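You operate a simulated robot arm through the tools that you are given. There is no shell and no other tool.

The job below is to be done with a simulated robot arm. You get a single attempt, and the scene is never put back.

TASK
Put the pane that the pink card names back in the stock rack; mark it DUE.
Fine: free the black catch, yellow slider back, lock it there; the tally slider of its colour. Where these are worked on the way, their far stop is far enough and under half their travel is too little: black catch.

Only the result counts: the job must be done as asked and must still hold three seconds after the hand-in. Knocking over, shifting, dropping, spilling or breaking anything else fails it.

THE ROBOT
A 7-joint arm with a two-finger parallel gripper, fixed in place. Base frame: the origin is at the foot of the arm, x ahead of it, y to its left, z up; the work surface is at about z = 84.3. Lengths are in cm, angles in rad, forces in N, time in s.
With the tool pointing down near the work surface it reaches from about 30 to 70 cm from the base axis. Its first joint turns from -1.152 to 1.152 rad. Payload 1.57 kg.
Tool frame: the origin (TCP) lies between the finger pads and is the grasp point; the fingertips stand 3 cm ahead of it; z points along the fingers, y is the line along which they close. Largest opening 11 cm; finger width 2.4, thickness 1.2; the body of the gripper, 4.8 by 11.2 cm, starts 7.8 cm behind the TCP.
Orientation is told as [roll, pitch, yaw] about the base's x, y, z axes, in that order, counted from this pose: with the fingers straight down and closing along the base's y, the tool's x points along the base's -x, its y along +y and its z along -z.

THE INTERFACE
- The arm moves only by the tool servo_tool. Its argument "motion" is a list of rows, each an object (a shift or turn left out is 0, a gripper value left out holds the last) with "slide": the shift along the tool's x, y, z in units of 200 mm (1.0 is 200 mm), a list of three; "rot": the turn, a rotation vector about the tool's x, y, z in units of 180 degrees (1.0 is 180 degrees), a list of three. In form: [{"slide": [tx, ty, tz], "rot": [ax, ay, az]}, ...]. A call has 1 to 20 rows; each row is the pose to reach, as a shift and turn from the pose commanded when the call began, along the tool's axes at that moment. "claw" is the finger opening in cm, from 0 to 11, set as the call begins (left out, the last holds). A call with a number of a shift or a turn outside -1 to 1 is refused whole. Each row takes 0.2 s and may step no farther than 5 cm and 0.15 rad from the row before; otherwise, or with a gripper value out of range, the whole call is refused. A pose out of reach is approached as far as the arm can. The call stops where the force on the tool passes 50 N (or 10 N more than at its start, if that is more) or the arm is blocked; 0.2 s more then pass. Each finger travels about 10.8 cm/s and halts on what it meets, pressing with about 42 N; the grip force reading is that of the motor and also rises with nothing between the fingers. The clock runs only during rows and for 0.2 s after the last one: add rows that repeat a pose to give the fingers time. It gives the time, the measured TCP pose, the force on the tool (base axes), the opening and the grip force at its end, in the units of the frame above (readings bear some noise), with the torque about the TCP (base axes, N m) and any sound that the robot's microphone picked up.
- Cameras (640 x 400 px; columns grow to the right, rows downward): "scene" is fixed at [15.52, -38.46, 140.44]; the picture's right is [0.86, -0.51, 0.00], its down [-0.29, -0.48, -0.83] and it looks along [0.42, 0.71, -0.56] (base axes); focal length 315 px, centre (320, 200). "wrist" rides on the gripper at [7, 1.6, -14.1] in the tool frame; the picture's right is [-0.23, 0.97, 0.00], its down [-0.86, -0.20, -0.48] and it looks along [-0.47, -0.11, 0.88] (tool axes); focal length 222 px, centre (320, 200). There is no depth. A picture from a camera that has moved, and an enlarged one, comes with that camera's place and axes in the base frame and with its lens.
- get_image(camera): a new picture of that camera. It takes no simulated time.
- zoom(camera, box): a new picture of the part [left, top, right, bottom] of that camera's present view, enlarged. It takes no simulated time.
- job_done(): hands the job in; it is judged then, once.

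Nothing tells you positions but the pictures and the camera data. Unless the task says otherwise, let go and move clear before handing in.

The tools are called as name(argument=value, ...) on one line, values as JSON. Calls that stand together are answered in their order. servo_tool: Moves the arm, as the interface text tells. Its arguments: {"type":"object","properties":{"motion":{"type":"array","items":{"type":"object","properties":{"slide":{"type":"array","items":{"type":"number"}},"rot":{"type":"array","items":{"type":"number"}}}}},"claw":{"type":"number"}},"required":["motion"]} The other tools are called the same way: get_image (camera) takes a picture; zoom (camera, box) takes an enlarged picture of a part of a camera's view; job_done () hands the job in.

At the start:

```text
t: 0.0
tcp_pos: [41.7, 0.47, 120.09]
tcp_rot: [0.001, 0.002, -0.001]
ft_force: [0.3, 0.7, -0.3]
torque: [0.02, 0.01, 0.01]
finger_gap: 10.98
finger_force: 0.0
```

scene: 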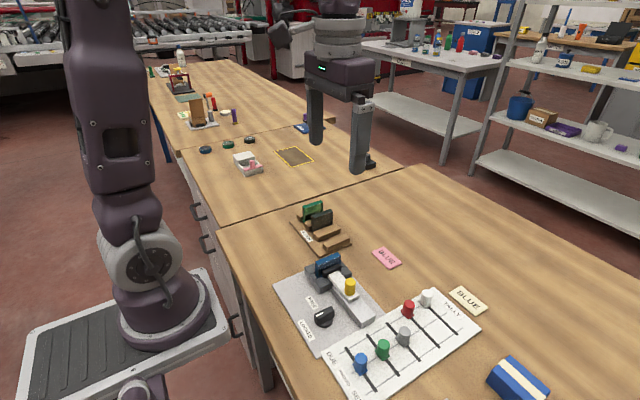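
wrist: 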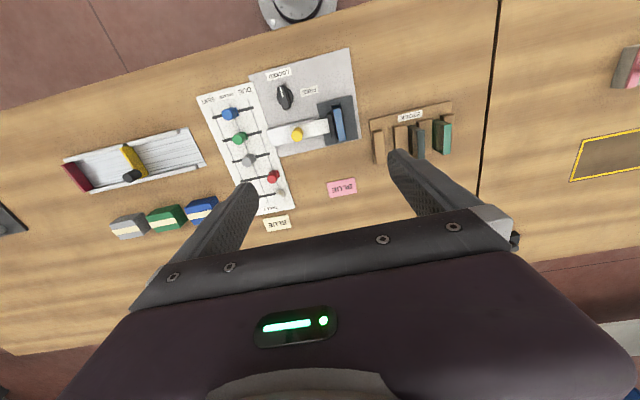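

I see a pink card reading "BLUE", a fixture with a yellow slider, black catch and a blue pane, a tally board with coloured knobs, and a stock rack. I'll look closer at each before moving.

zoom(camera="scene", box=[260, 190, 500, 400])

zoom(camera="wrist", box=[190, 40, 370, 240])

zoom(camera="wrist", box=[330, 80, 480, 200])

zoom(camera="scene", box=[270, 190, 410, 330])

```text
1.90 times, centred on (380, 295) of scene
camera zoom: at [15.52, -38.46, 140.44], right [0.86, -0.51, 0.0], down [-0.29, -0.48, -0.83], along [0.42, 0.71, -0.56], focal length 600 px, centre (206, 19)
```

zoom: 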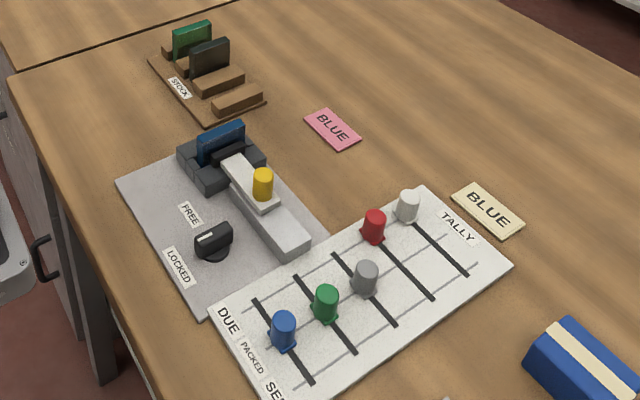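

```text
2.00 times, centred on (280, 140) of wrist
camera zoom: at [34.62, 2.14, 134.22], right [0.23, 0.97, 0.0], down [0.86, -0.2, 0.48], along [0.47, -0.11, -0.88], focal length 444 px, centre (400, 320)
```

zoom: 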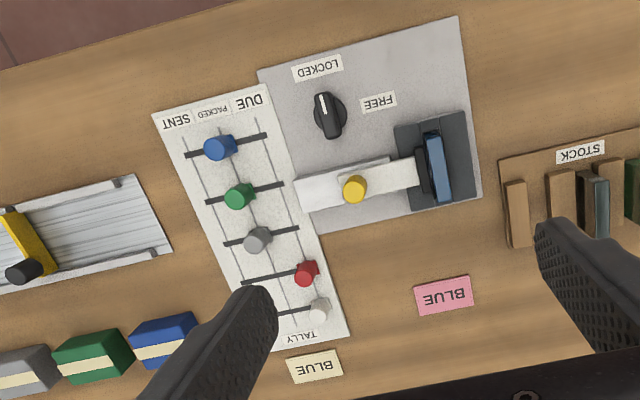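

```text
3.33 times, centred on (405, 140) of wrist
camera zoom: at [34.62, 2.14, 134.22], right [0.23, 0.97, 0.0], down [0.86, -0.2, 0.48], along [0.47, -0.11, -0.88], focal length 740 px, centre (37, 400)
```

zoom: 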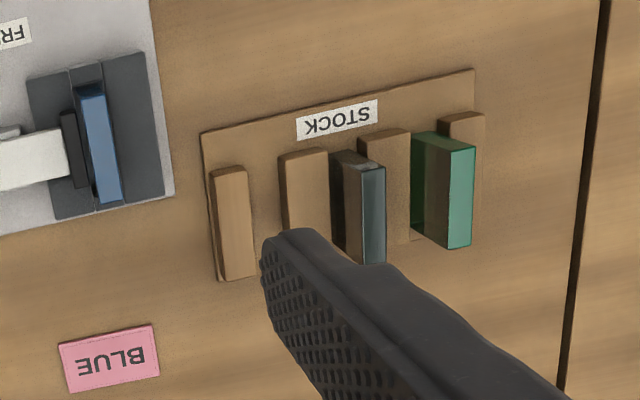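

```text
2.86 times, centred on (340, 260) of scene
camera zoom: at [15.52, -38.46, 140.44], right [0.86, -0.51, 0.0], down [-0.29, -0.48, -0.83], along [0.42, 0.71, -0.56], focal length 900 px, centre (263, 29)
```

zoom: 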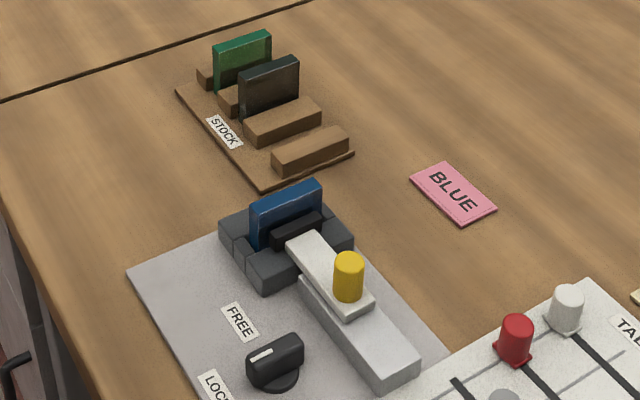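

The blue pane sits in the grey fixture, held by the yellow slider; the stock rack has a free slot and the blue tally knob is on the white board. I'll move the wrist camera closer over the fixture to measure it.

servo_tool(motion=[{"slide": [0.0725, -0.054, 0.15]}, {"slide": [0.145, -0.108, 0.3]}, {"slide": [0.2175, -0.1625, 0.45]}, {"slide": [0.29, -0.217, 0.6]}, {"slide": [0.3625, -0.271, 0.75]}, {"slide": [0.435, -0.325, 0.9]}, {"slide": [0.435, -0.325, 0.9]}])

get_image(camera="wrist")

get_image(camera="scene")

```text
t: 1.6
tcp_pos: [32.86, -5.95, 101.98]
tcp_rot: [0.0, -0.001, 0.002]
ft_force: [-0.8, 0.1, -0.1]
torque: [0.03, 0.02, 0.0]
finger_gap: 10.97
finger_force: 0.1
```

```text
taken
camera wrist: at [25.95, -4.28, 116.07], right [0.23, 0.97, 0.0], down [0.85, -0.2, 0.48], along [0.47, -0.11, -0.88], focal length 222 px, centre (320, 200)
```

wrist: 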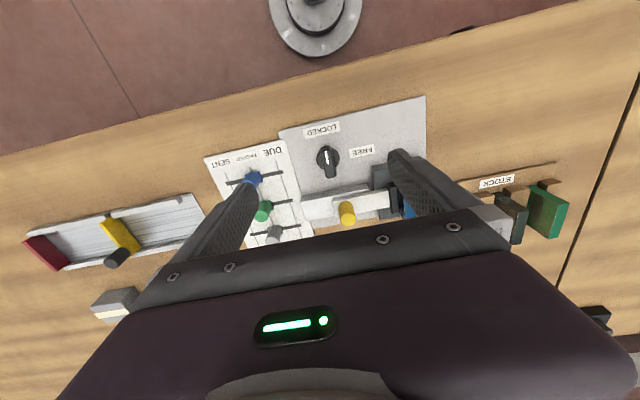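

```text
taken
```

scene: 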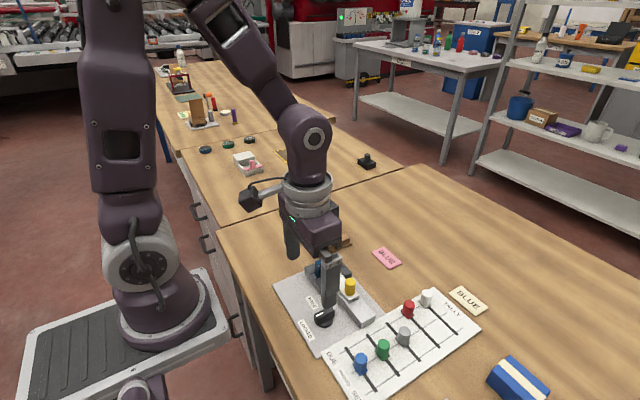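

The catch and fixture are visible between the fingers. I'll zoom in on the catch, slider and tally from here.

zoom(camera="wrist", box=[270, 90, 430, 240])

zoom(camera="wrist", box=[195, 130, 325, 220])

zoom(camera="scene", box=[270, 260, 400, 350])

zoom(camera="scene", box=[320, 280, 490, 400])

```text
2.67 times, centred on (350, 165) of wrist
camera zoom: at [25.95, -4.28, 116.07], right [0.23, 0.97, 0.0], down [0.85, -0.2, 0.48], along [0.47, -0.11, -0.88], focal length 592 px, centre (240, 293)
```

zoom: 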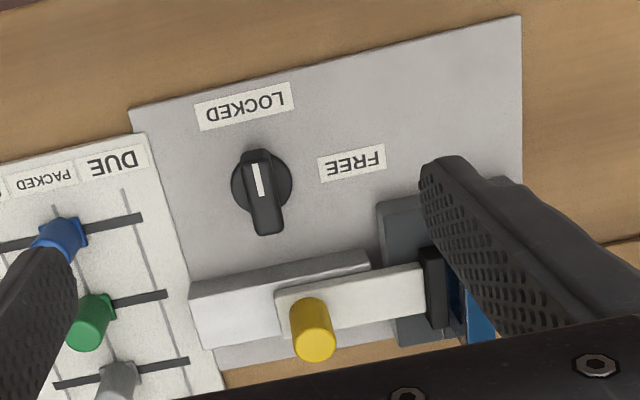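

```text
4.44 times, centred on (260, 175) of wrist
camera zoom: at [25.95, -4.28, 116.07], right [0.23, 0.97, 0.0], down [0.85, -0.2, 0.48], along [0.47, -0.11, -0.88], focal length 987 px, centre (587, 311)
```

zoom: 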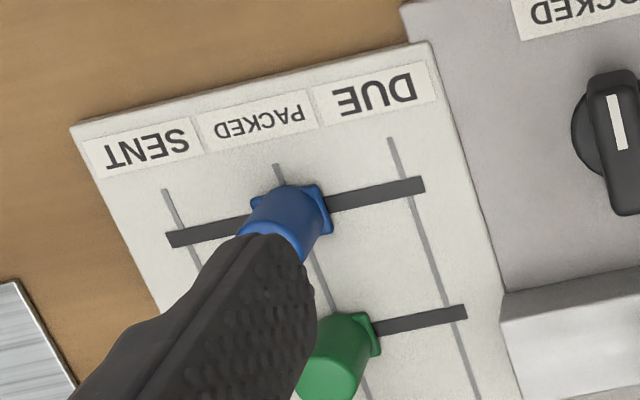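

```text
4.44 times, centred on (335, 305) of scene
camera zoom: at [15.52, -38.46, 140.44], right [0.86, -0.51, 0.0], down [-0.29, -0.48, -0.83], along [0.42, 0.71, -0.56], focal length 1400 px, centre (253, -267)
```

zoom: 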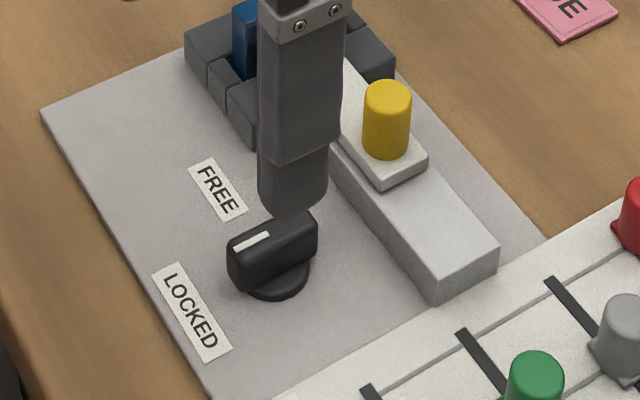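

```text
3.33 times, centred on (405, 340) of scene
camera zoom: at [15.52, -38.46, 140.44], right [0.86, -0.51, 0.0], down [-0.29, -0.48, -0.83], along [0.42, 0.71, -0.56], focal length 1050 px, centre (37, -267)
```

zoom: 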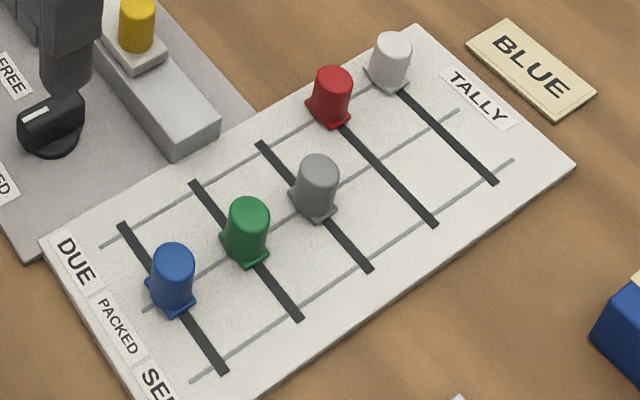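

The catch's pointer is toward LOCKED and the blue tally knob sits at PACKED. I'll rise and pull out so the fingers don't hide the working area, then measure positions.

servo_tool(motion=[{"slide": [-0.13, 0.0095, -0.12]}, {"slide": [-0.26, 0.019, -0.24]}, {"slide": [-0.39, 0.0285, -0.36]}, {"slide": [-0.52, 0.038, -0.48]}, {"slide": [-0.657, 0.0475, -0.6]}, {"slide": [-0.657, 0.0475, -0.6]}])

get_image(camera="wrist")

zoom(camera="wrist", box=[200, 0, 360, 100])

zoom(camera="wrist", box=[320, 20, 480, 120])

zoom(camera="wrist", box=[200, 50, 360, 150])

```text
t: 3.0
tcp_pos: [45.88, -5.11, 114.18]
tcp_rot: [-0.001, 0.0, 0.002]
ft_force: [-0.2, 0.0, 0.1]
torque: [0.01, 0.03, 0.01]
finger_gap: 11.01
finger_force: 0.0
```

```text
taken
camera wrist: at [39.0, -3.41, 128.3], right [0.23, 0.97, 0.0], down [0.86, -0.2, 0.48], along [0.47, -0.11, -0.88], focal length 222 px, centre (320, 200)
```

wrist: 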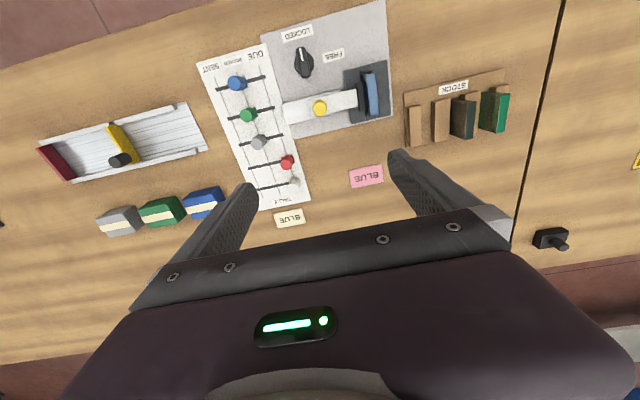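

```text
4.00 times, centred on (280, 50) of wrist
camera zoom: at [39.0, -3.41, 128.3], right [0.23, 0.97, 0.0], down [0.86, -0.2, 0.48], along [0.47, -0.11, -0.88], focal length 888 px, centre (480, 800)
```

zoom: 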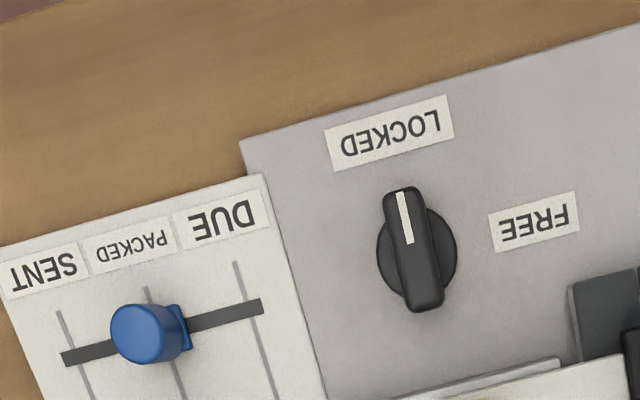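

```text
4.00 times, centred on (400, 70) of wrist
camera zoom: at [39.0, -3.41, 128.3], right [0.23, 0.97, 0.0], down [0.86, -0.2, 0.48], along [0.47, -0.11, -0.88], focal length 888 px, centre (0, 720)
```

zoom: 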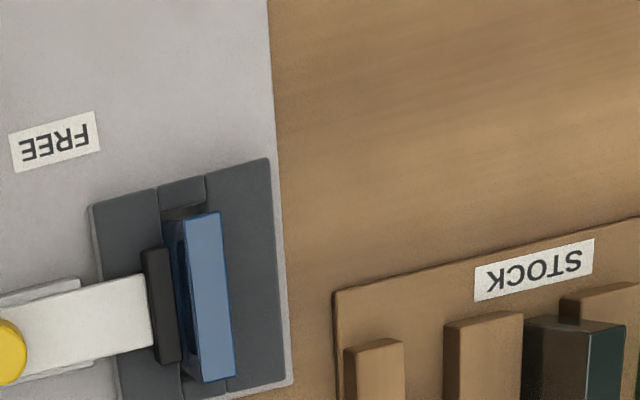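

```text
4.00 times, centred on (280, 100) of wrist
camera zoom: at [39.0, -3.41, 128.3], right [0.23, 0.97, 0.0], down [0.86, -0.2, 0.48], along [0.47, -0.11, -0.88], focal length 888 px, centre (480, 600)
```

zoom: 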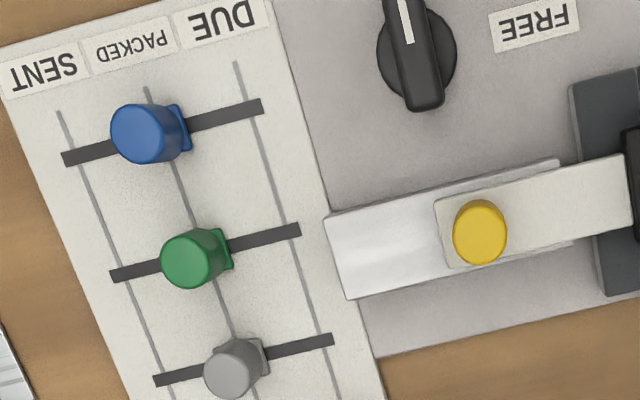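

Positions so far: the catch is at about (36.2, -5.4) pointing at LOCKED (-x) with FREE toward +y, the yellow knob at (42.8, -4.3), the pane at (43, 3.8) and the blue tally at (36.5, -17) on PACKED. Next I'll look at the rack from above.

servo_tool(motion=[{"slide": [-0.1, 0.198, 0.02]}, {"slide": [-0.2, 0.396, 0.04]}, {"slide": [-0.3, 0.594, 0.06]}, {"slide": [-0.4, 0.792, 0.08]}, {"slide": [-0.506, 0.99, 0.1]}, {"slide": [-0.506, 0.99, 0.1]}])

get_image(camera="wrist")

zoom(camera="wrist", box=[240, 20, 400, 120])

zoom(camera="wrist", box=[150, 20, 310, 120])

zoom(camera="scene", box=[270, 190, 390, 290])

```text
t: 4.4
tcp_pos: [56.36, 14.62, 111.82]
tcp_rot: [0.0, -0.002, 0.001]
ft_force: [-0.2, 1.0, 0.9]
torque: [0.0, -0.01, 0.02]
finger_gap: 11.0
finger_force: 0.0
```

```text
taken
camera wrist: at [49.35, 16.37, 126.0], right [0.23, 0.97, 0.0], down [0.86, -0.2, 0.48], along [0.47, -0.11, -0.88], focal length 222 px, centre (320, 200)
```

wrist: 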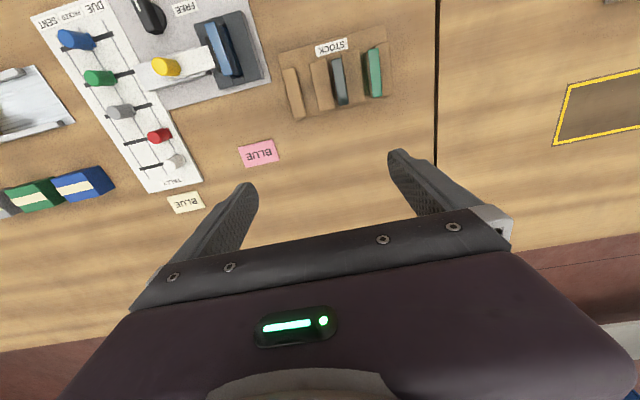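

```text
4.00 times, centred on (320, 70) of wrist
camera zoom: at [49.35, 16.37, 126.0], right [0.23, 0.97, 0.0], down [0.86, -0.2, 0.48], along [0.47, -0.11, -0.88], focal length 888 px, centre (320, 720)
```

zoom: 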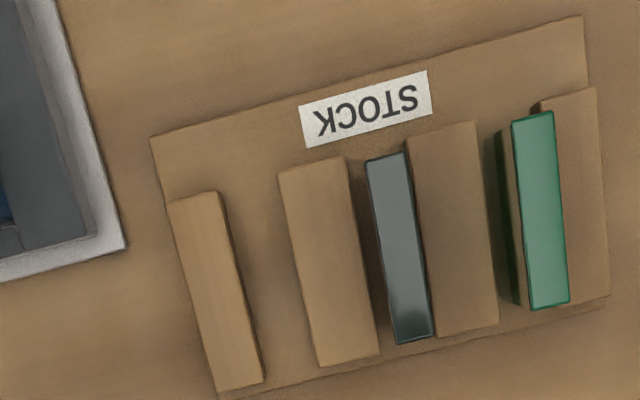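

```text
4.00 times, centred on (230, 70) of wrist
camera zoom: at [49.35, 16.37, 126.0], right [0.23, 0.97, 0.0], down [0.86, -0.2, 0.48], along [0.47, -0.11, -0.88], focal length 888 px, centre (680, 720)
```

zoom: 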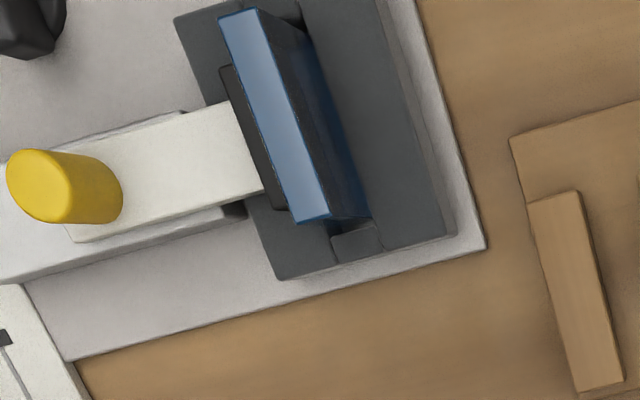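

```text
4.00 times, centred on (330, 240) of scene
camera zoom: at [15.52, -38.45, 140.44], right [0.86, -0.51, 0.0], down [-0.29, -0.48, -0.83], along [0.42, 0.71, -0.56], focal length 1260 px, centre (280, 40)
```

zoom: 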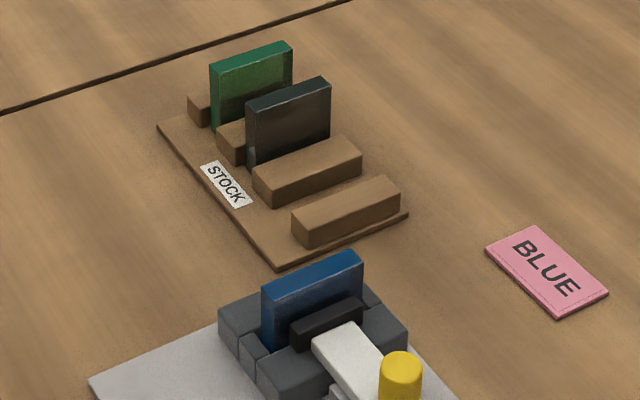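

The rack's free slot is the one nearest the fixture (y about 12.8–15.2, x 47–54), with the black and green panes in the other two. I'll zoom in tighter on the free slot and the fixture before starting.

zoom(camera="wrist", box=[270, 50, 350, 125])

zoom(camera="scene", box=[290, 195, 360, 255])

zoom(camera="scene", box=[300, 245, 380, 325])

```text
5.33 times, centred on (310, 88) of wrist
camera zoom: at [49.35, 16.37, 126.0], right [0.23, 0.97, 0.0], down [0.86, -0.2, 0.48], along [0.47, -0.11, -0.88], focal length 1185 px, centre (373, 800)
```

zoom: 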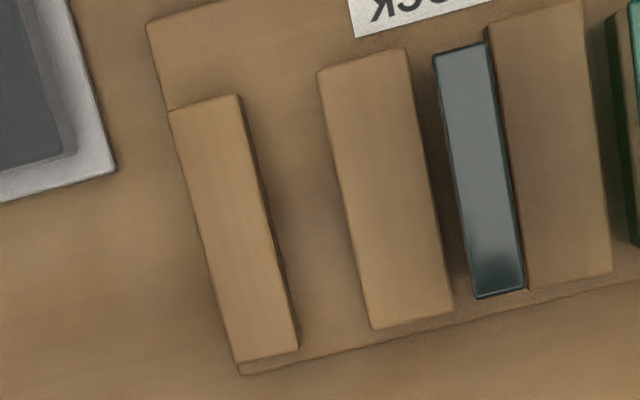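

```text
6.67 times, centred on (325, 225) of scene
camera zoom: at [15.52, -38.45, 140.44], right [0.86, -0.51, 0.0], down [-0.29, -0.48, -0.83], along [0.42, 0.71, -0.56], focal length 2101 px, centre (287, 33)
```

zoom: 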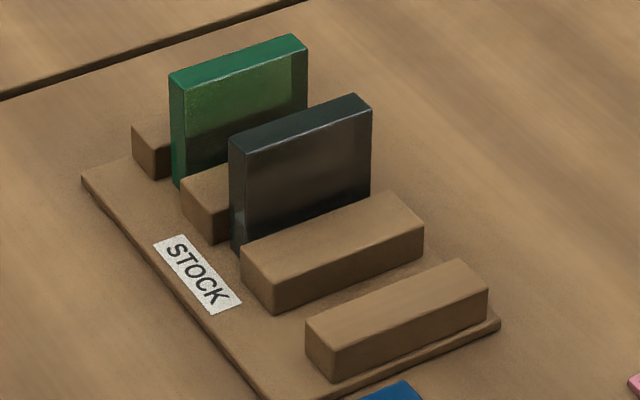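

```text
5.00 times, centred on (340, 285) of scene
camera zoom: at [15.52, -38.45, 140.44], right [0.86, -0.51, 0.0], down [-0.29, -0.48, -0.83], along [0.42, 0.71, -0.56], focal length 1576 px, centre (220, -225)
```

zoom: 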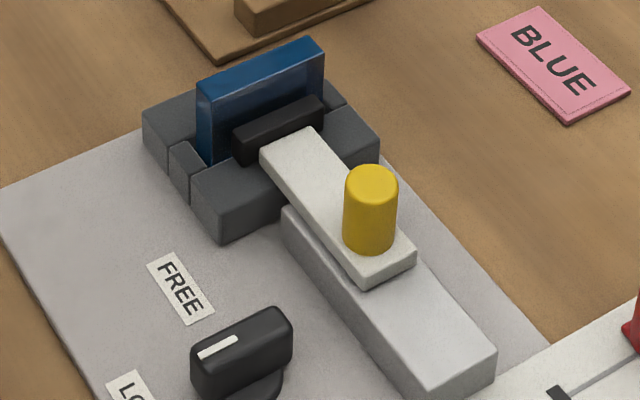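

The geometry is clear: the fixture and rack are aligned with the base axes and the free slot centre is about (50.4, 14.0). I'm heading to above the catch with the fingers partly closed.

servo_tool(claw=4.5, motion=[{"slide": [0.13, -0.134, 0.086]}, {"slide": [0.26, -0.268, 0.172]}, {"slide": [0.39, -0.402, 0.258]}, {"slide": [0.52, -0.536, 0.344]}, {"slide": [0.65, -0.67, 0.43]}, {"slide": [0.78, -0.804, 0.516]}, {"slide": [0.91, -0.939, 0.6025]}, {"slide": [0.91, -0.939, 0.6025]}])

get_image(camera="wrist")

zoom(camera="wrist", box=[250, 60, 410, 160])

zoom(camera="scene", box=[270, 220, 400, 340])

```text
t: 6.2
tcp_pos: [38.02, -3.98, 99.94]
tcp_rot: [0.0, 0.0, 0.0]
ft_force: [0.5, -0.2, 0.3]
torque: [0.04, 0.03, 0.04]
finger_gap: 4.53
finger_force: 0.2
```

```text
taken
camera wrist: at [31.09, -2.35, 114.08], right [0.23, 0.97, 0.0], down [0.85, -0.2, 0.48], along [0.47, -0.11, -0.88], focal length 222 px, centre (320, 200)
```

wrist: 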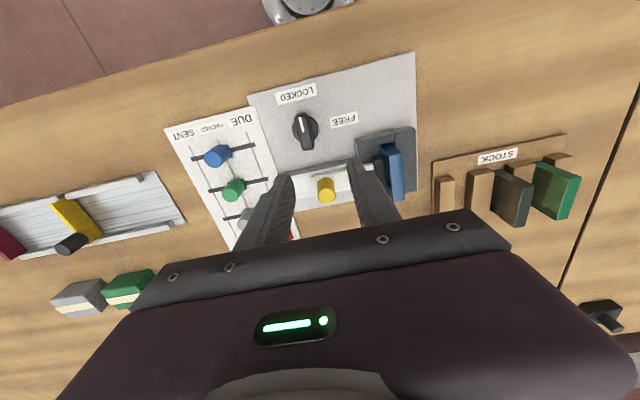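

```text
4.00 times, centred on (330, 110) of wrist
camera zoom: at [31.09, -2.35, 114.08], right [0.23, 0.97, 0.0], down [0.85, -0.2, 0.48], along [0.47, -0.11, -0.88], focal length 888 px, centre (280, 560)
```

zoom: 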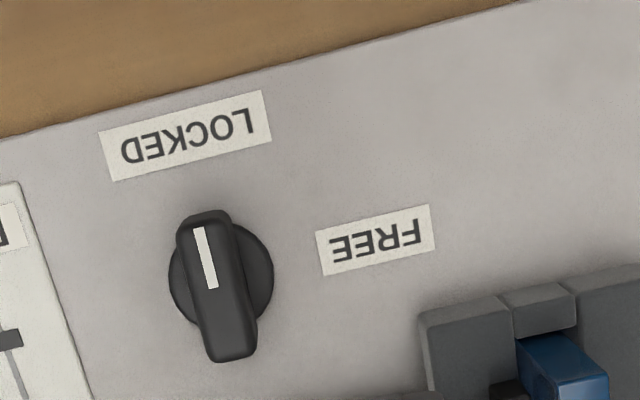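

```text
3.33 times, centred on (335, 280) of scene
camera zoom: at [15.51, -38.46, 140.44], right [0.86, -0.51, 0.0], down [-0.29, -0.48, -0.83], along [0.42, 0.71, -0.56], focal length 1050 px, centre (270, -67)
```

zoom: 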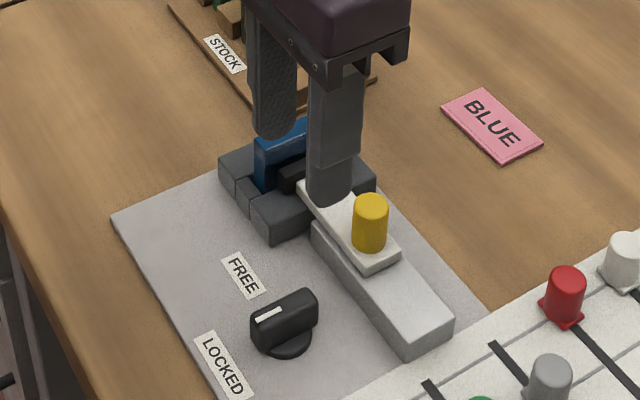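

The catch centre comes out at (36.15, -5.43) again, with its bar along x. I'll descend to straddle the bar with the fingers, then check before closing.

servo_tool(claw=4.5, motion=[{"slide": [0.0925, -0.0715, 0.05]}, {"slide": [0.0925, -0.0715, 0.2]}, {"slide": [0.0925, -0.0715, 0.35]}, {"slide": [0.0925, -0.0715, 0.45]}, {"slide": [0.0925, -0.0715, 0.51]}, {"slide": [0.0925, -0.0715, 0.55]}, {"slide": [0.0925, -0.0715, 0.55]}])

zoom(camera="scene", box=[270, 220, 400, 340])

get_image(camera="wrist")

```text
t: 7.8
tcp_pos: [36.02, -5.55, 88.82]
tcp_rot: [0.0, 0.001, 0.0]
ft_force: [0.8, -0.3, -0.3]
torque: [0.02, 0.03, -0.02]
finger_gap: 4.51
finger_force: 0.0
```

```text
3.33 times, centred on (335, 280) of scene
camera zoom: at [15.52, -38.46, 140.44], right [0.86, -0.51, 0.0], down [-0.29, -0.48, -0.83], along [0.42, 0.71, -0.56], focal length 1050 px, centre (270, -67)
```

zoom: 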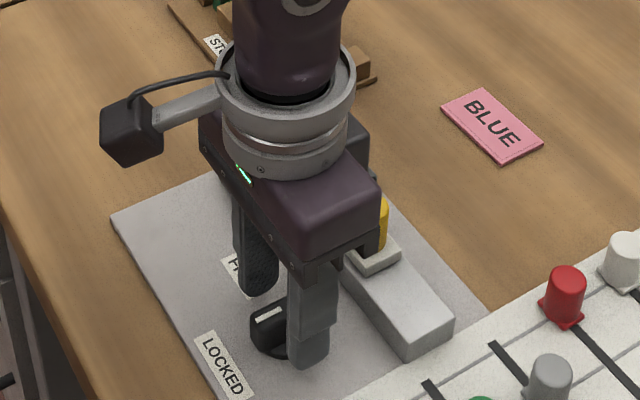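

```text
taken
camera wrist: at [29.12, -3.82, 103.07], right [0.23, 0.97, 0.0], down [0.86, -0.2, 0.48], along [0.47, -0.11, -0.88], focal length 222 px, centre (320, 200)
```

wrist: 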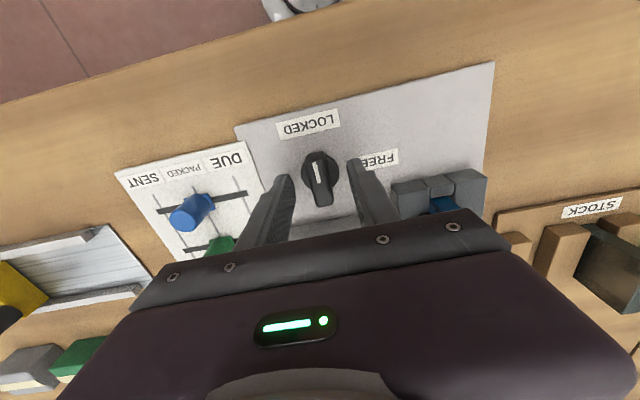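

The fingers straddle the catch bar symmetrically. Closing on it now.

servo_tool(claw=0.5, motion=[{"slide": [0, 0, 0]}, {"slide": [0, 0, 0]}, {"slide": [0, 0, 0]}])

zoom(camera="wrist", box=[240, 100, 400, 240])

```text
t: 8.6
tcp_pos: [36.11, -5.52, 88.87]
tcp_rot: [-0.001, 0.0, 0.0]
ft_force: [-1.3, -4.8, -10.8]
torque: [-0.13, -0.57, -0.02]
finger_gap: 1.59
finger_force: 31.4
```

```text
2.86 times, centred on (320, 170) of wrist
camera zoom: at [29.13, -3.84, 103.08], right [0.23, 0.97, 0.0], down [0.86, -0.2, 0.48], along [0.47, -0.11, -0.88], focal length 635 px, centre (320, 286)
```

zoom: 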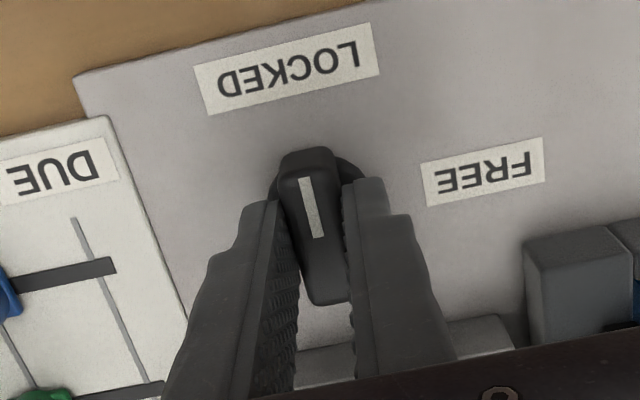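

The bar is gripped (gap 1.6 cm). I'll turn it clockwise (seen from above) from LOCKED toward FREE, starting with the first part to check that it follows.

servo_tool(claw=0.5, motion=[{"rot": [0, 0, 0.04]}, {"rot": [0, 0, 0.08]}, {"rot": [0, 0, 0.12]}, {"rot": [0, 0, 0.16]}, {"rot": [0, 0, 0.2]}, {"rot": [0, 0, 0.2]}])

zoom(camera="scene", box=[270, 220, 400, 340])

get_image(camera="wrist")

```text
t: 10.0
tcp_pos: [36.08, -5.5, 88.92]
tcp_rot: [0.0, 0.002, -0.63]
ft_force: [3.7, 6.8, -26.5]
torque: [0.19, 0.01, 0.01]
finger_gap: 1.59
finger_force: 31.7
```

```text
3.33 times, centred on (335, 280) of scene
camera zoom: at [15.56, -38.45, 140.44], right [0.86, -0.51, 0.0], down [-0.29, -0.48, -0.83], along [0.42, 0.71, -0.56], focal length 1050 px, centre (270, -67)
```

zoom: 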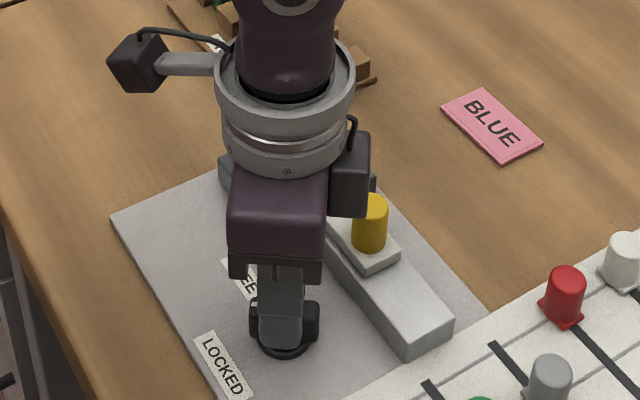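

```text
taken
camera wrist: at [31.43, 0.01, 103.13], right [0.76, 0.65, 0.0], down [0.57, -0.66, 0.48], along [0.31, -0.36, -0.88], focal length 222 px, centre (320, 200)
```

wrist: 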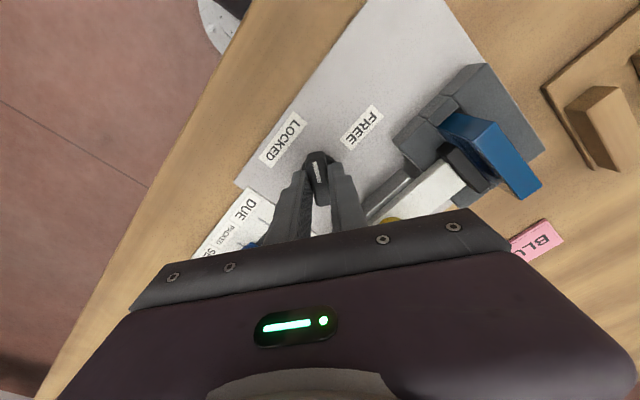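

The catch follows the turn; there's a bit of downward pull on the tool, so I'll ease slightly down while completing the turn.

servo_tool(claw=0.5, motion=[{"slide": [0, 0, 0.002], "rot": [0, 0, 0.04]}, {"slide": [0, 0, 0.004], "rot": [0, 0, 0.08]}, {"slide": [0, 0, 0.005], "rot": [0, 0, 0.12]}, {"slide": [0, 0, 0.005], "rot": [0, 0, 0.16]}, {"slide": [0, 0, 0.005], "rot": [0, 0, 0.2]}, {"slide": [0, 0, 0.005], "rot": [0, 0, 0.2]}])

get_image(camera="wrist")

```text
t: 11.4
tcp_pos: [36.15, -5.41, 88.76]
tcp_rot: [0.001, 0.0, -1.257]
ft_force: [9.7, 19.9, 25.3]
torque: [0.55, -0.17, -0.01]
finger_gap: 1.59
finger_force: 31.7
```

```text
taken
camera wrist: at [35.56, 1.74, 103.1], right [1.0, 0.08, 0.0], down [0.07, -0.88, 0.48], along [0.04, -0.48, -0.88], focal length 222 px, centre (320, 200)
```

wrist: 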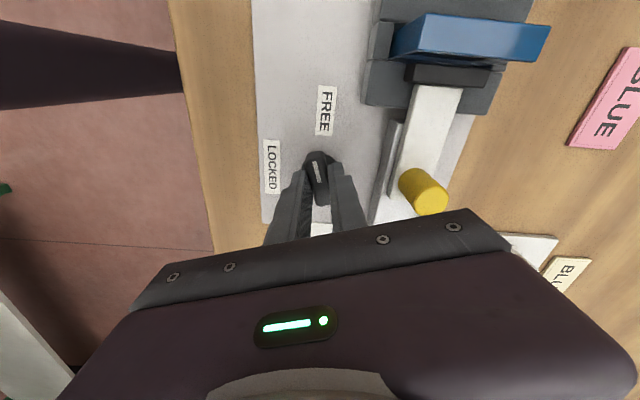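

The catch is at about 72° and turns freely. I'll relieve the small side loads and finish the last 18° to FREE.

servo_tool(claw=0.5, motion=[{"slide": [0.002, 0.0017, -0.0025], "rot": [0, 0, 0.0]}, {"slide": [0.002, 0.0017, -0.0025], "rot": [0, 0, 0.03]}, {"slide": [0.002, 0.0017, -0.0025], "rot": [0, 0, 0.06]}, {"slide": [0.002, 0.0017, -0.0025], "rot": [0, 0, 0.085]}, {"slide": [0.002, 0.0017, -0.0025], "rot": [0, 0, 0.1]}, {"slide": [0.002, 0.0017, -0.0025], "rot": [0, 0, 0.1]}])

get_image(camera="wrist")

```text
t: 12.8
tcp_pos: [36.21, -5.41, 88.94]
tcp_rot: [0.001, -0.001, -1.572]
ft_force: [18.1, 8.9, 3.8]
torque: [-0.29, -0.29, 0.06]
finger_gap: 1.6
finger_force: 30.7
```

```text
taken
camera wrist: at [37.82, 1.6, 103.09], right [0.97, -0.23, 0.0], down [-0.2, -0.85, 0.48], along [-0.11, -0.47, -0.88], focal length 222 px, centre (320, 200)
```

wrist: 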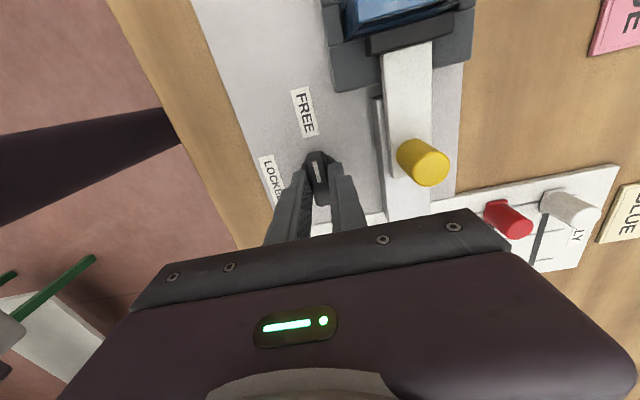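

The catch pointer now points at FREE. I'll open, rise straight up and look.

servo_tool(claw=4.0, motion=[{"slide": [0, 0, 0]}, {"slide": [0, 0, 0]}, {"slide": [0, 0, -0.02]}, {"slide": [0, 0, -0.15]}, {"slide": [0, 0, -0.35]}, {"slide": [0, 0, -0.55]}, {"slide": [0, 0, -0.55]}])

get_image(camera="wrist")

zoom(camera="scene", box=[270, 220, 400, 340])

```text
t: 14.4
tcp_pos: [36.39, -5.46, 99.99]
tcp_rot: [0.0, 0.001, -1.57]
ft_force: [0.1, 0.0, 0.5]
torque: [0.01, 0.01, 0.0]
finger_gap: 3.99
finger_force: 0.0
```

```text
taken
camera wrist: at [37.94, 1.55, 114.15], right [0.97, -0.23, 0.0], down [-0.2, -0.85, 0.48], along [-0.11, -0.47, -0.88], focal length 222 px, centre (320, 200)
```

wrist: 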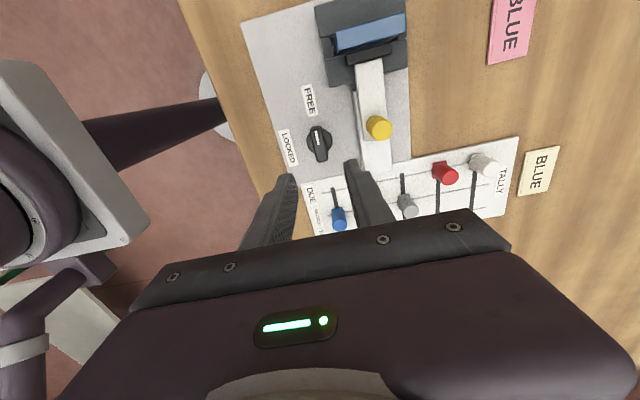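

```text
3.33 times, centred on (335, 280) of scene
camera zoom: at [15.52, -38.46, 140.44], right [0.86, -0.51, 0.0], down [-0.29, -0.48, -0.83], along [0.42, 0.71, -0.56], focal length 1050 px, centre (270, -67)
```

zoom: 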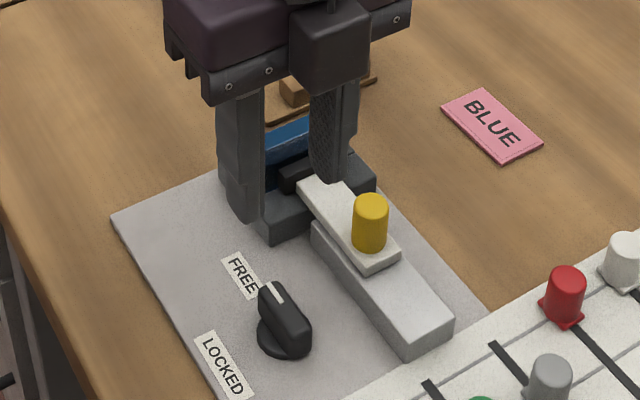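

The catch is on FREE and the slider hasn't moved. I'll zoom to get the yellow knob's position precisely from this angle.

zoom(camera="wrist", box=[290, 0, 450, 170])

zoom(camera="scene", box=[320, 260, 380, 310])

```text
2.35 times, centred on (370, 85) of wrist
camera zoom: at [37.94, 1.55, 114.15], right [0.97, -0.23, 0.0], down [-0.2, -0.85, 0.48], along [-0.11, -0.47, -0.88], focal length 523 px, centre (202, 471)
```

zoom: 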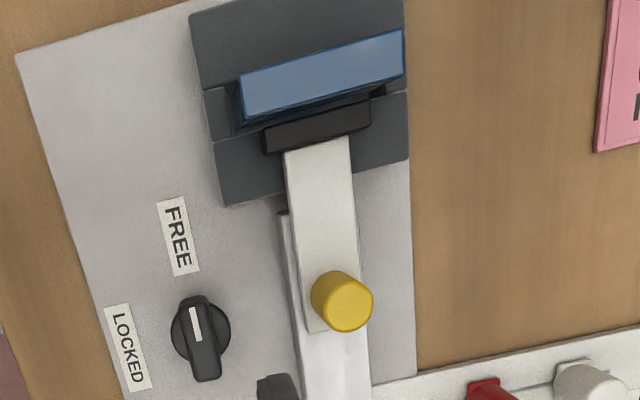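

```text
8.00 times, centred on (350, 285) of scene
camera zoom: at [15.52, -38.46, 140.44], right [0.86, -0.51, 0.0], down [-0.29, -0.48, -0.83], along [0.42, 0.71, -0.56], focal length 2521 px, centre (80, -480)
```

zoom: 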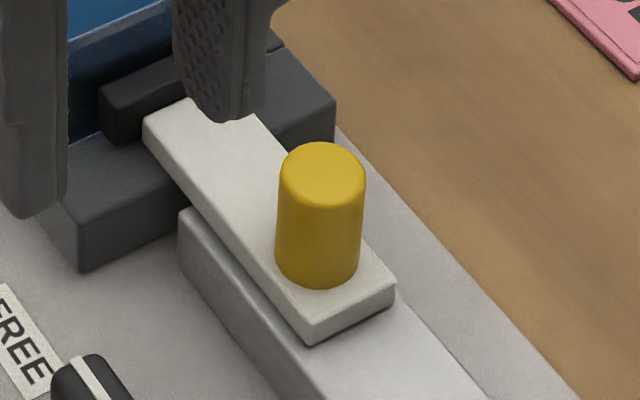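

The yellow knob is centred at about (42.86, -4.2) with its top at z ≈ 91.4. I'll move above it (keeping this yaw, fingers closing along x) and descend to straddle it.

servo_tool(claw=4.5, motion=[{"slide": [0.03, 0.165, 0.0]}, {"slide": [0.0615, 0.3305, 0.0]}, {"slide": [0.0615, 0.3305, 0.15]}, {"slide": [0.0615, 0.3305, 0.28]}, {"slide": [0.0615, 0.3305, 0.36]}, {"slide": [0.0615, 0.3305, 0.405]}, {"slide": [0.0615, 0.3305, 0.405]}])

get_image(camera="wrist")

zoom(camera="scene", box=[300, 220, 410, 320])

```text
t: 16.0
tcp_pos: [42.73, -4.27, 91.87]
tcp_rot: [-0.002, 0.0, -1.57]
ft_force: [-0.1, -0.3, 0.3]
torque: [0.01, 0.0, -0.01]
finger_gap: 4.51
finger_force: 0.0
```

```text
taken
camera wrist: at [44.34, 2.79, 106.0], right [0.97, -0.23, 0.0], down [-0.2, -0.85, 0.48], along [-0.11, -0.47, -0.88], focal length 222 px, centre (320, 200)
```

wrist: 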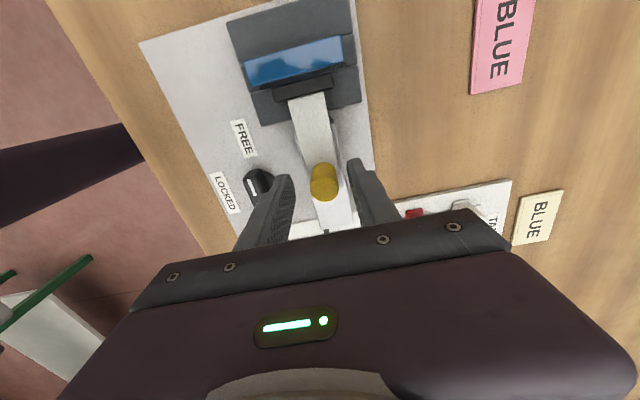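

```text
4.00 times, centred on (355, 270) of scene
camera zoom: at [15.52, -38.46, 140.44], right [0.86, -0.51, 0.0], down [-0.29, -0.48, -0.83], along [0.42, 0.71, -0.56], focal length 1260 px, centre (180, -80)
```

zoom: 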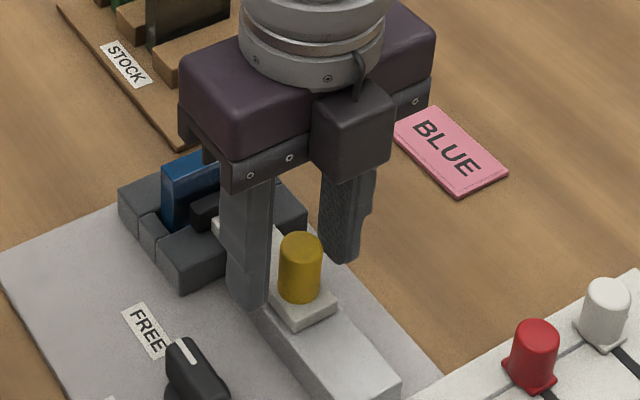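

The knob sits between the fingers. Closing on it.

servo_tool(claw=1.0, motion=[{"slide": [0, 0, 0]}, {"slide": [0, 0, 0]}, {"slide": [0, 0, 0]}])

zoom(camera="wrist", box=[240, 100, 400, 240])

```text
t: 16.8
tcp_pos: [42.8, -4.18, 91.91]
tcp_rot: [0.001, 0.0, -1.572]
ft_force: [17.3, -0.2, 0.3]
torque: [-0.21, -0.26, 0.02]
finger_gap: 2.49
finger_force: 8.5
```

```text
2.86 times, centred on (320, 170) of wrist
camera zoom: at [44.42, 2.79, 106.04], right [0.97, -0.23, 0.0], down [-0.2, -0.85, 0.48], along [-0.11, -0.47, -0.88], focal length 635 px, centre (320, 286)
```

zoom: 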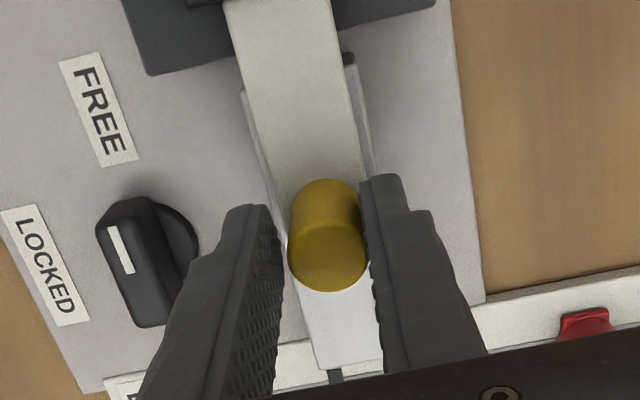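

Only the +x finger touches; the knob sits ~0.15 cm toward -x. I'll shift the tool to centre on it.

servo_tool(claw=1.0, motion=[{"slide": [0, -0.004, 0]}, {"slide": [0, -0.008, 0]}, {"slide": [0, -0.009, 0]}, {"slide": [0, -0.009, 0]}, {"slide": [0, -0.009, 0]}])

zoom(camera="wrist", box=[240, 100, 400, 240])

```text
t: 18.0
tcp_pos: [42.59, -4.2, 91.88]
tcp_rot: [0.004, 0.0, -1.57]
ft_force: [20.4, 0.1, 8.9]
torque: [0.01, -0.48, 0.02]
finger_gap: 2.83
finger_force: 10.5
```

```text
2.86 times, centred on (320, 170) of wrist
camera zoom: at [44.27, 2.78, 106.04], right [0.97, -0.23, 0.0], down [-0.2, -0.85, 0.48], along [-0.11, -0.47, -0.88], focal length 635 px, centre (320, 286)
```

zoom: 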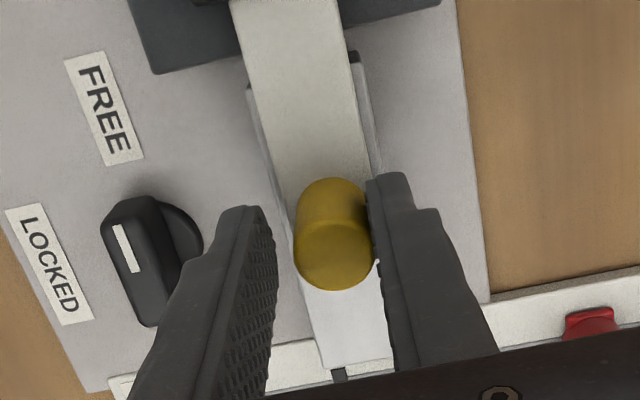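

That was the wrong direction — the knob is toward +x (its centre is about x = 42.9). I'll correct by moving +x 0.3 cm.

servo_tool(claw=1.0, motion=[{"slide": [0, 0.004, 0]}, {"slide": [0, 0.008, 0]}, {"slide": [0, 0.012, 0]}, {"slide": [0, 0.0155, 0]}, {"slide": [0, 0.0155, 0]}, {"slide": [0, 0.0155, 0]}])

zoom(camera="wrist", box=[240, 100, 400, 240])

```text
t: 19.4
tcp_pos: [42.9, -4.27, 91.85]
tcp_rot: [0.0, 0.001, -1.572]
ft_force: [16.7, 0.6, 1.9]
torque: [0.0, -0.51, 0.02]
finger_gap: 2.45
finger_force: 7.7
```

```text
2.86 times, centred on (320, 170) of wrist
camera zoom: at [44.48, 2.79, 106.0], right [0.97, -0.23, 0.0], down [-0.2, -0.85, 0.48], along [-0.11, -0.47, -0.88], focal length 635 px, centre (320, 286)
```

zoom: 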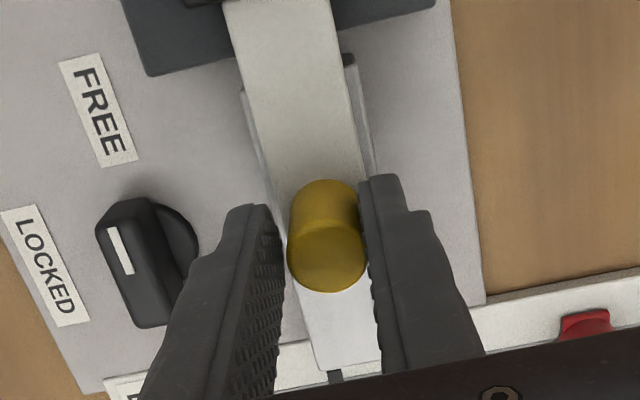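

Closer; still a small gap on the -x side. Shift another 0.15 cm +x.

servo_tool(claw=1.0, motion=[{"slide": [0, 0.004, 0]}, {"slide": [0, 0.0075, 0]}, {"slide": [0, 0.0075, 0]}, {"slide": [0, 0.0075, 0]}])

zoom(camera="wrist", box=[240, 100, 400, 240])

```text
t: 20.4
tcp_pos: [42.95, -4.14, 91.85]
tcp_rot: [0.0, 0.0, -1.57]
ft_force: [10.6, -0.3, 6.5]
torque: [0.13, -0.65, 0.06]
finger_gap: 2.13
finger_force: 34.1
```

```text
2.86 times, centred on (320, 170) of wrist
camera zoom: at [44.63, 2.77, 105.99], right [0.97, -0.23, 0.0], down [-0.2, -0.86, 0.48], along [-0.11, -0.47, -0.88], focal length 635 px, centre (320, 286)
```

zoom: 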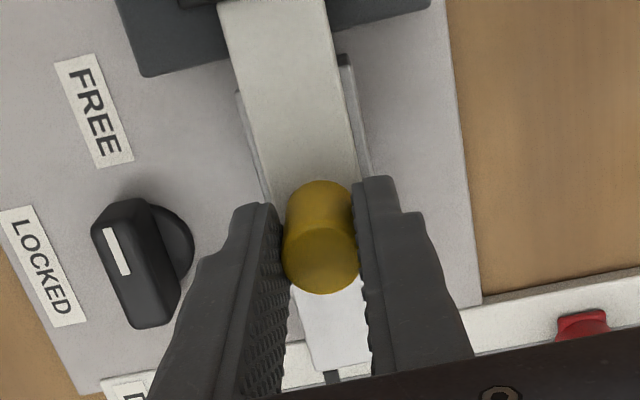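

The knob is now gripped from both sides (gap 2.13). I'll slide it back along -y in small steps, watching the force.

servo_tool(claw=1.0, motion=[{"slide": [-0.02, 0, 0]}, {"slide": [-0.04, 0, 0]}, {"slide": [-0.06, 0, 0]}, {"slide": [-0.08, 0, 0]}, {"slide": [-0.1, 0, 0]}, {"slide": [-0.1, 0, 0]}])

get_image(camera="wrist")

zoom(camera="scene", box=[270, 220, 410, 340])

```text
t: 21.8
tcp_pos: [43.01, -6.27, 91.85]
tcp_rot: [-0.001, 0.001, -1.571]
ft_force: [10.5, 0.2, -22.0]
torque: [0.27, -0.69, 0.01]
finger_gap: 2.13
finger_force: 34.8
```

```text
taken
camera wrist: at [44.65, 0.74, 106.0], right [0.97, -0.23, 0.0], down [-0.2, -0.86, 0.48], along [-0.11, -0.47, -0.88], focal length 222 px, centre (320, 200)
```

wrist: 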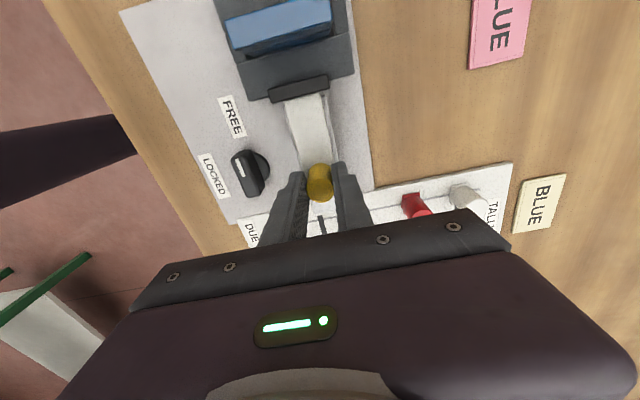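

```text
3.33 times, centred on (340, 280) of scene
camera zoom: at [15.57, -38.46, 140.43], right [0.86, -0.51, 0.0], down [-0.29, -0.48, -0.83], along [0.42, 0.71, -0.56], focal length 1050 px, centre (253, -67)
```

zoom: 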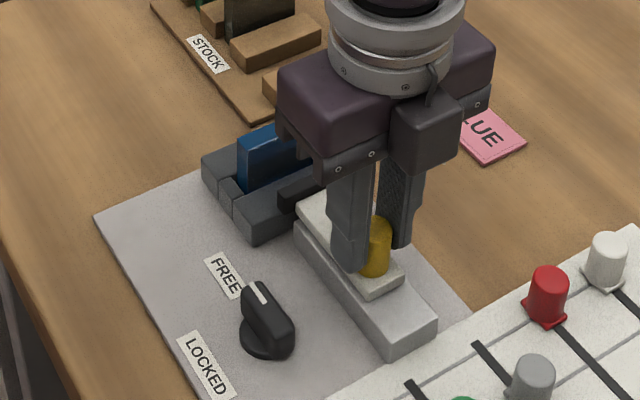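

It slid back 2 cm and follows well. I'll continue, easing the slight vertical load.

servo_tool(claw=1.0, motion=[{"slide": [0, 0, 0.002]}, {"slide": [-0.02, 0, 0.002]}, {"slide": [-0.04, 0, 0.002]}, {"slide": [-0.06, 0, 0.002]}, {"slide": [-0.08, 0, 0.002]}, {"slide": [-0.1, 0, 0.002]}, {"slide": [-0.1, 0, 0.002]}])

zoom(camera="scene", box=[270, 220, 410, 340])

```text
t: 23.4
tcp_pos: [42.93, -8.03, 91.79]
tcp_rot: [-0.003, 0.002, -1.57]
ft_force: [10.9, 32.1, -0.3]
torque: [0.92, -0.69, 0.06]
finger_gap: 2.18
finger_force: 34.7
```

```text
3.33 times, centred on (340, 280) of scene
camera zoom: at [15.55, -38.37, 140.46], right [0.86, -0.51, 0.0], down [-0.29, -0.48, -0.83], along [0.42, 0.71, -0.56], focal length 1050 px, centre (253, -67)
```

zoom: 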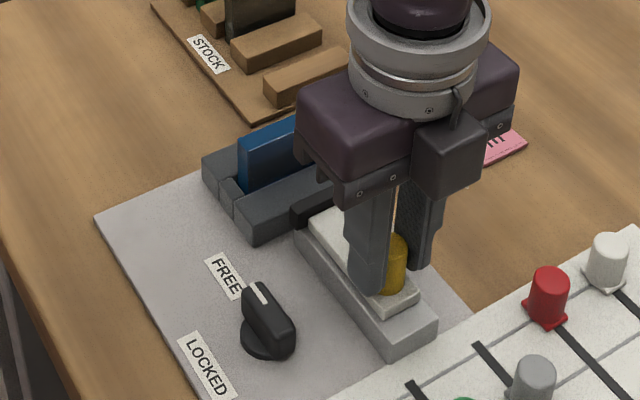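

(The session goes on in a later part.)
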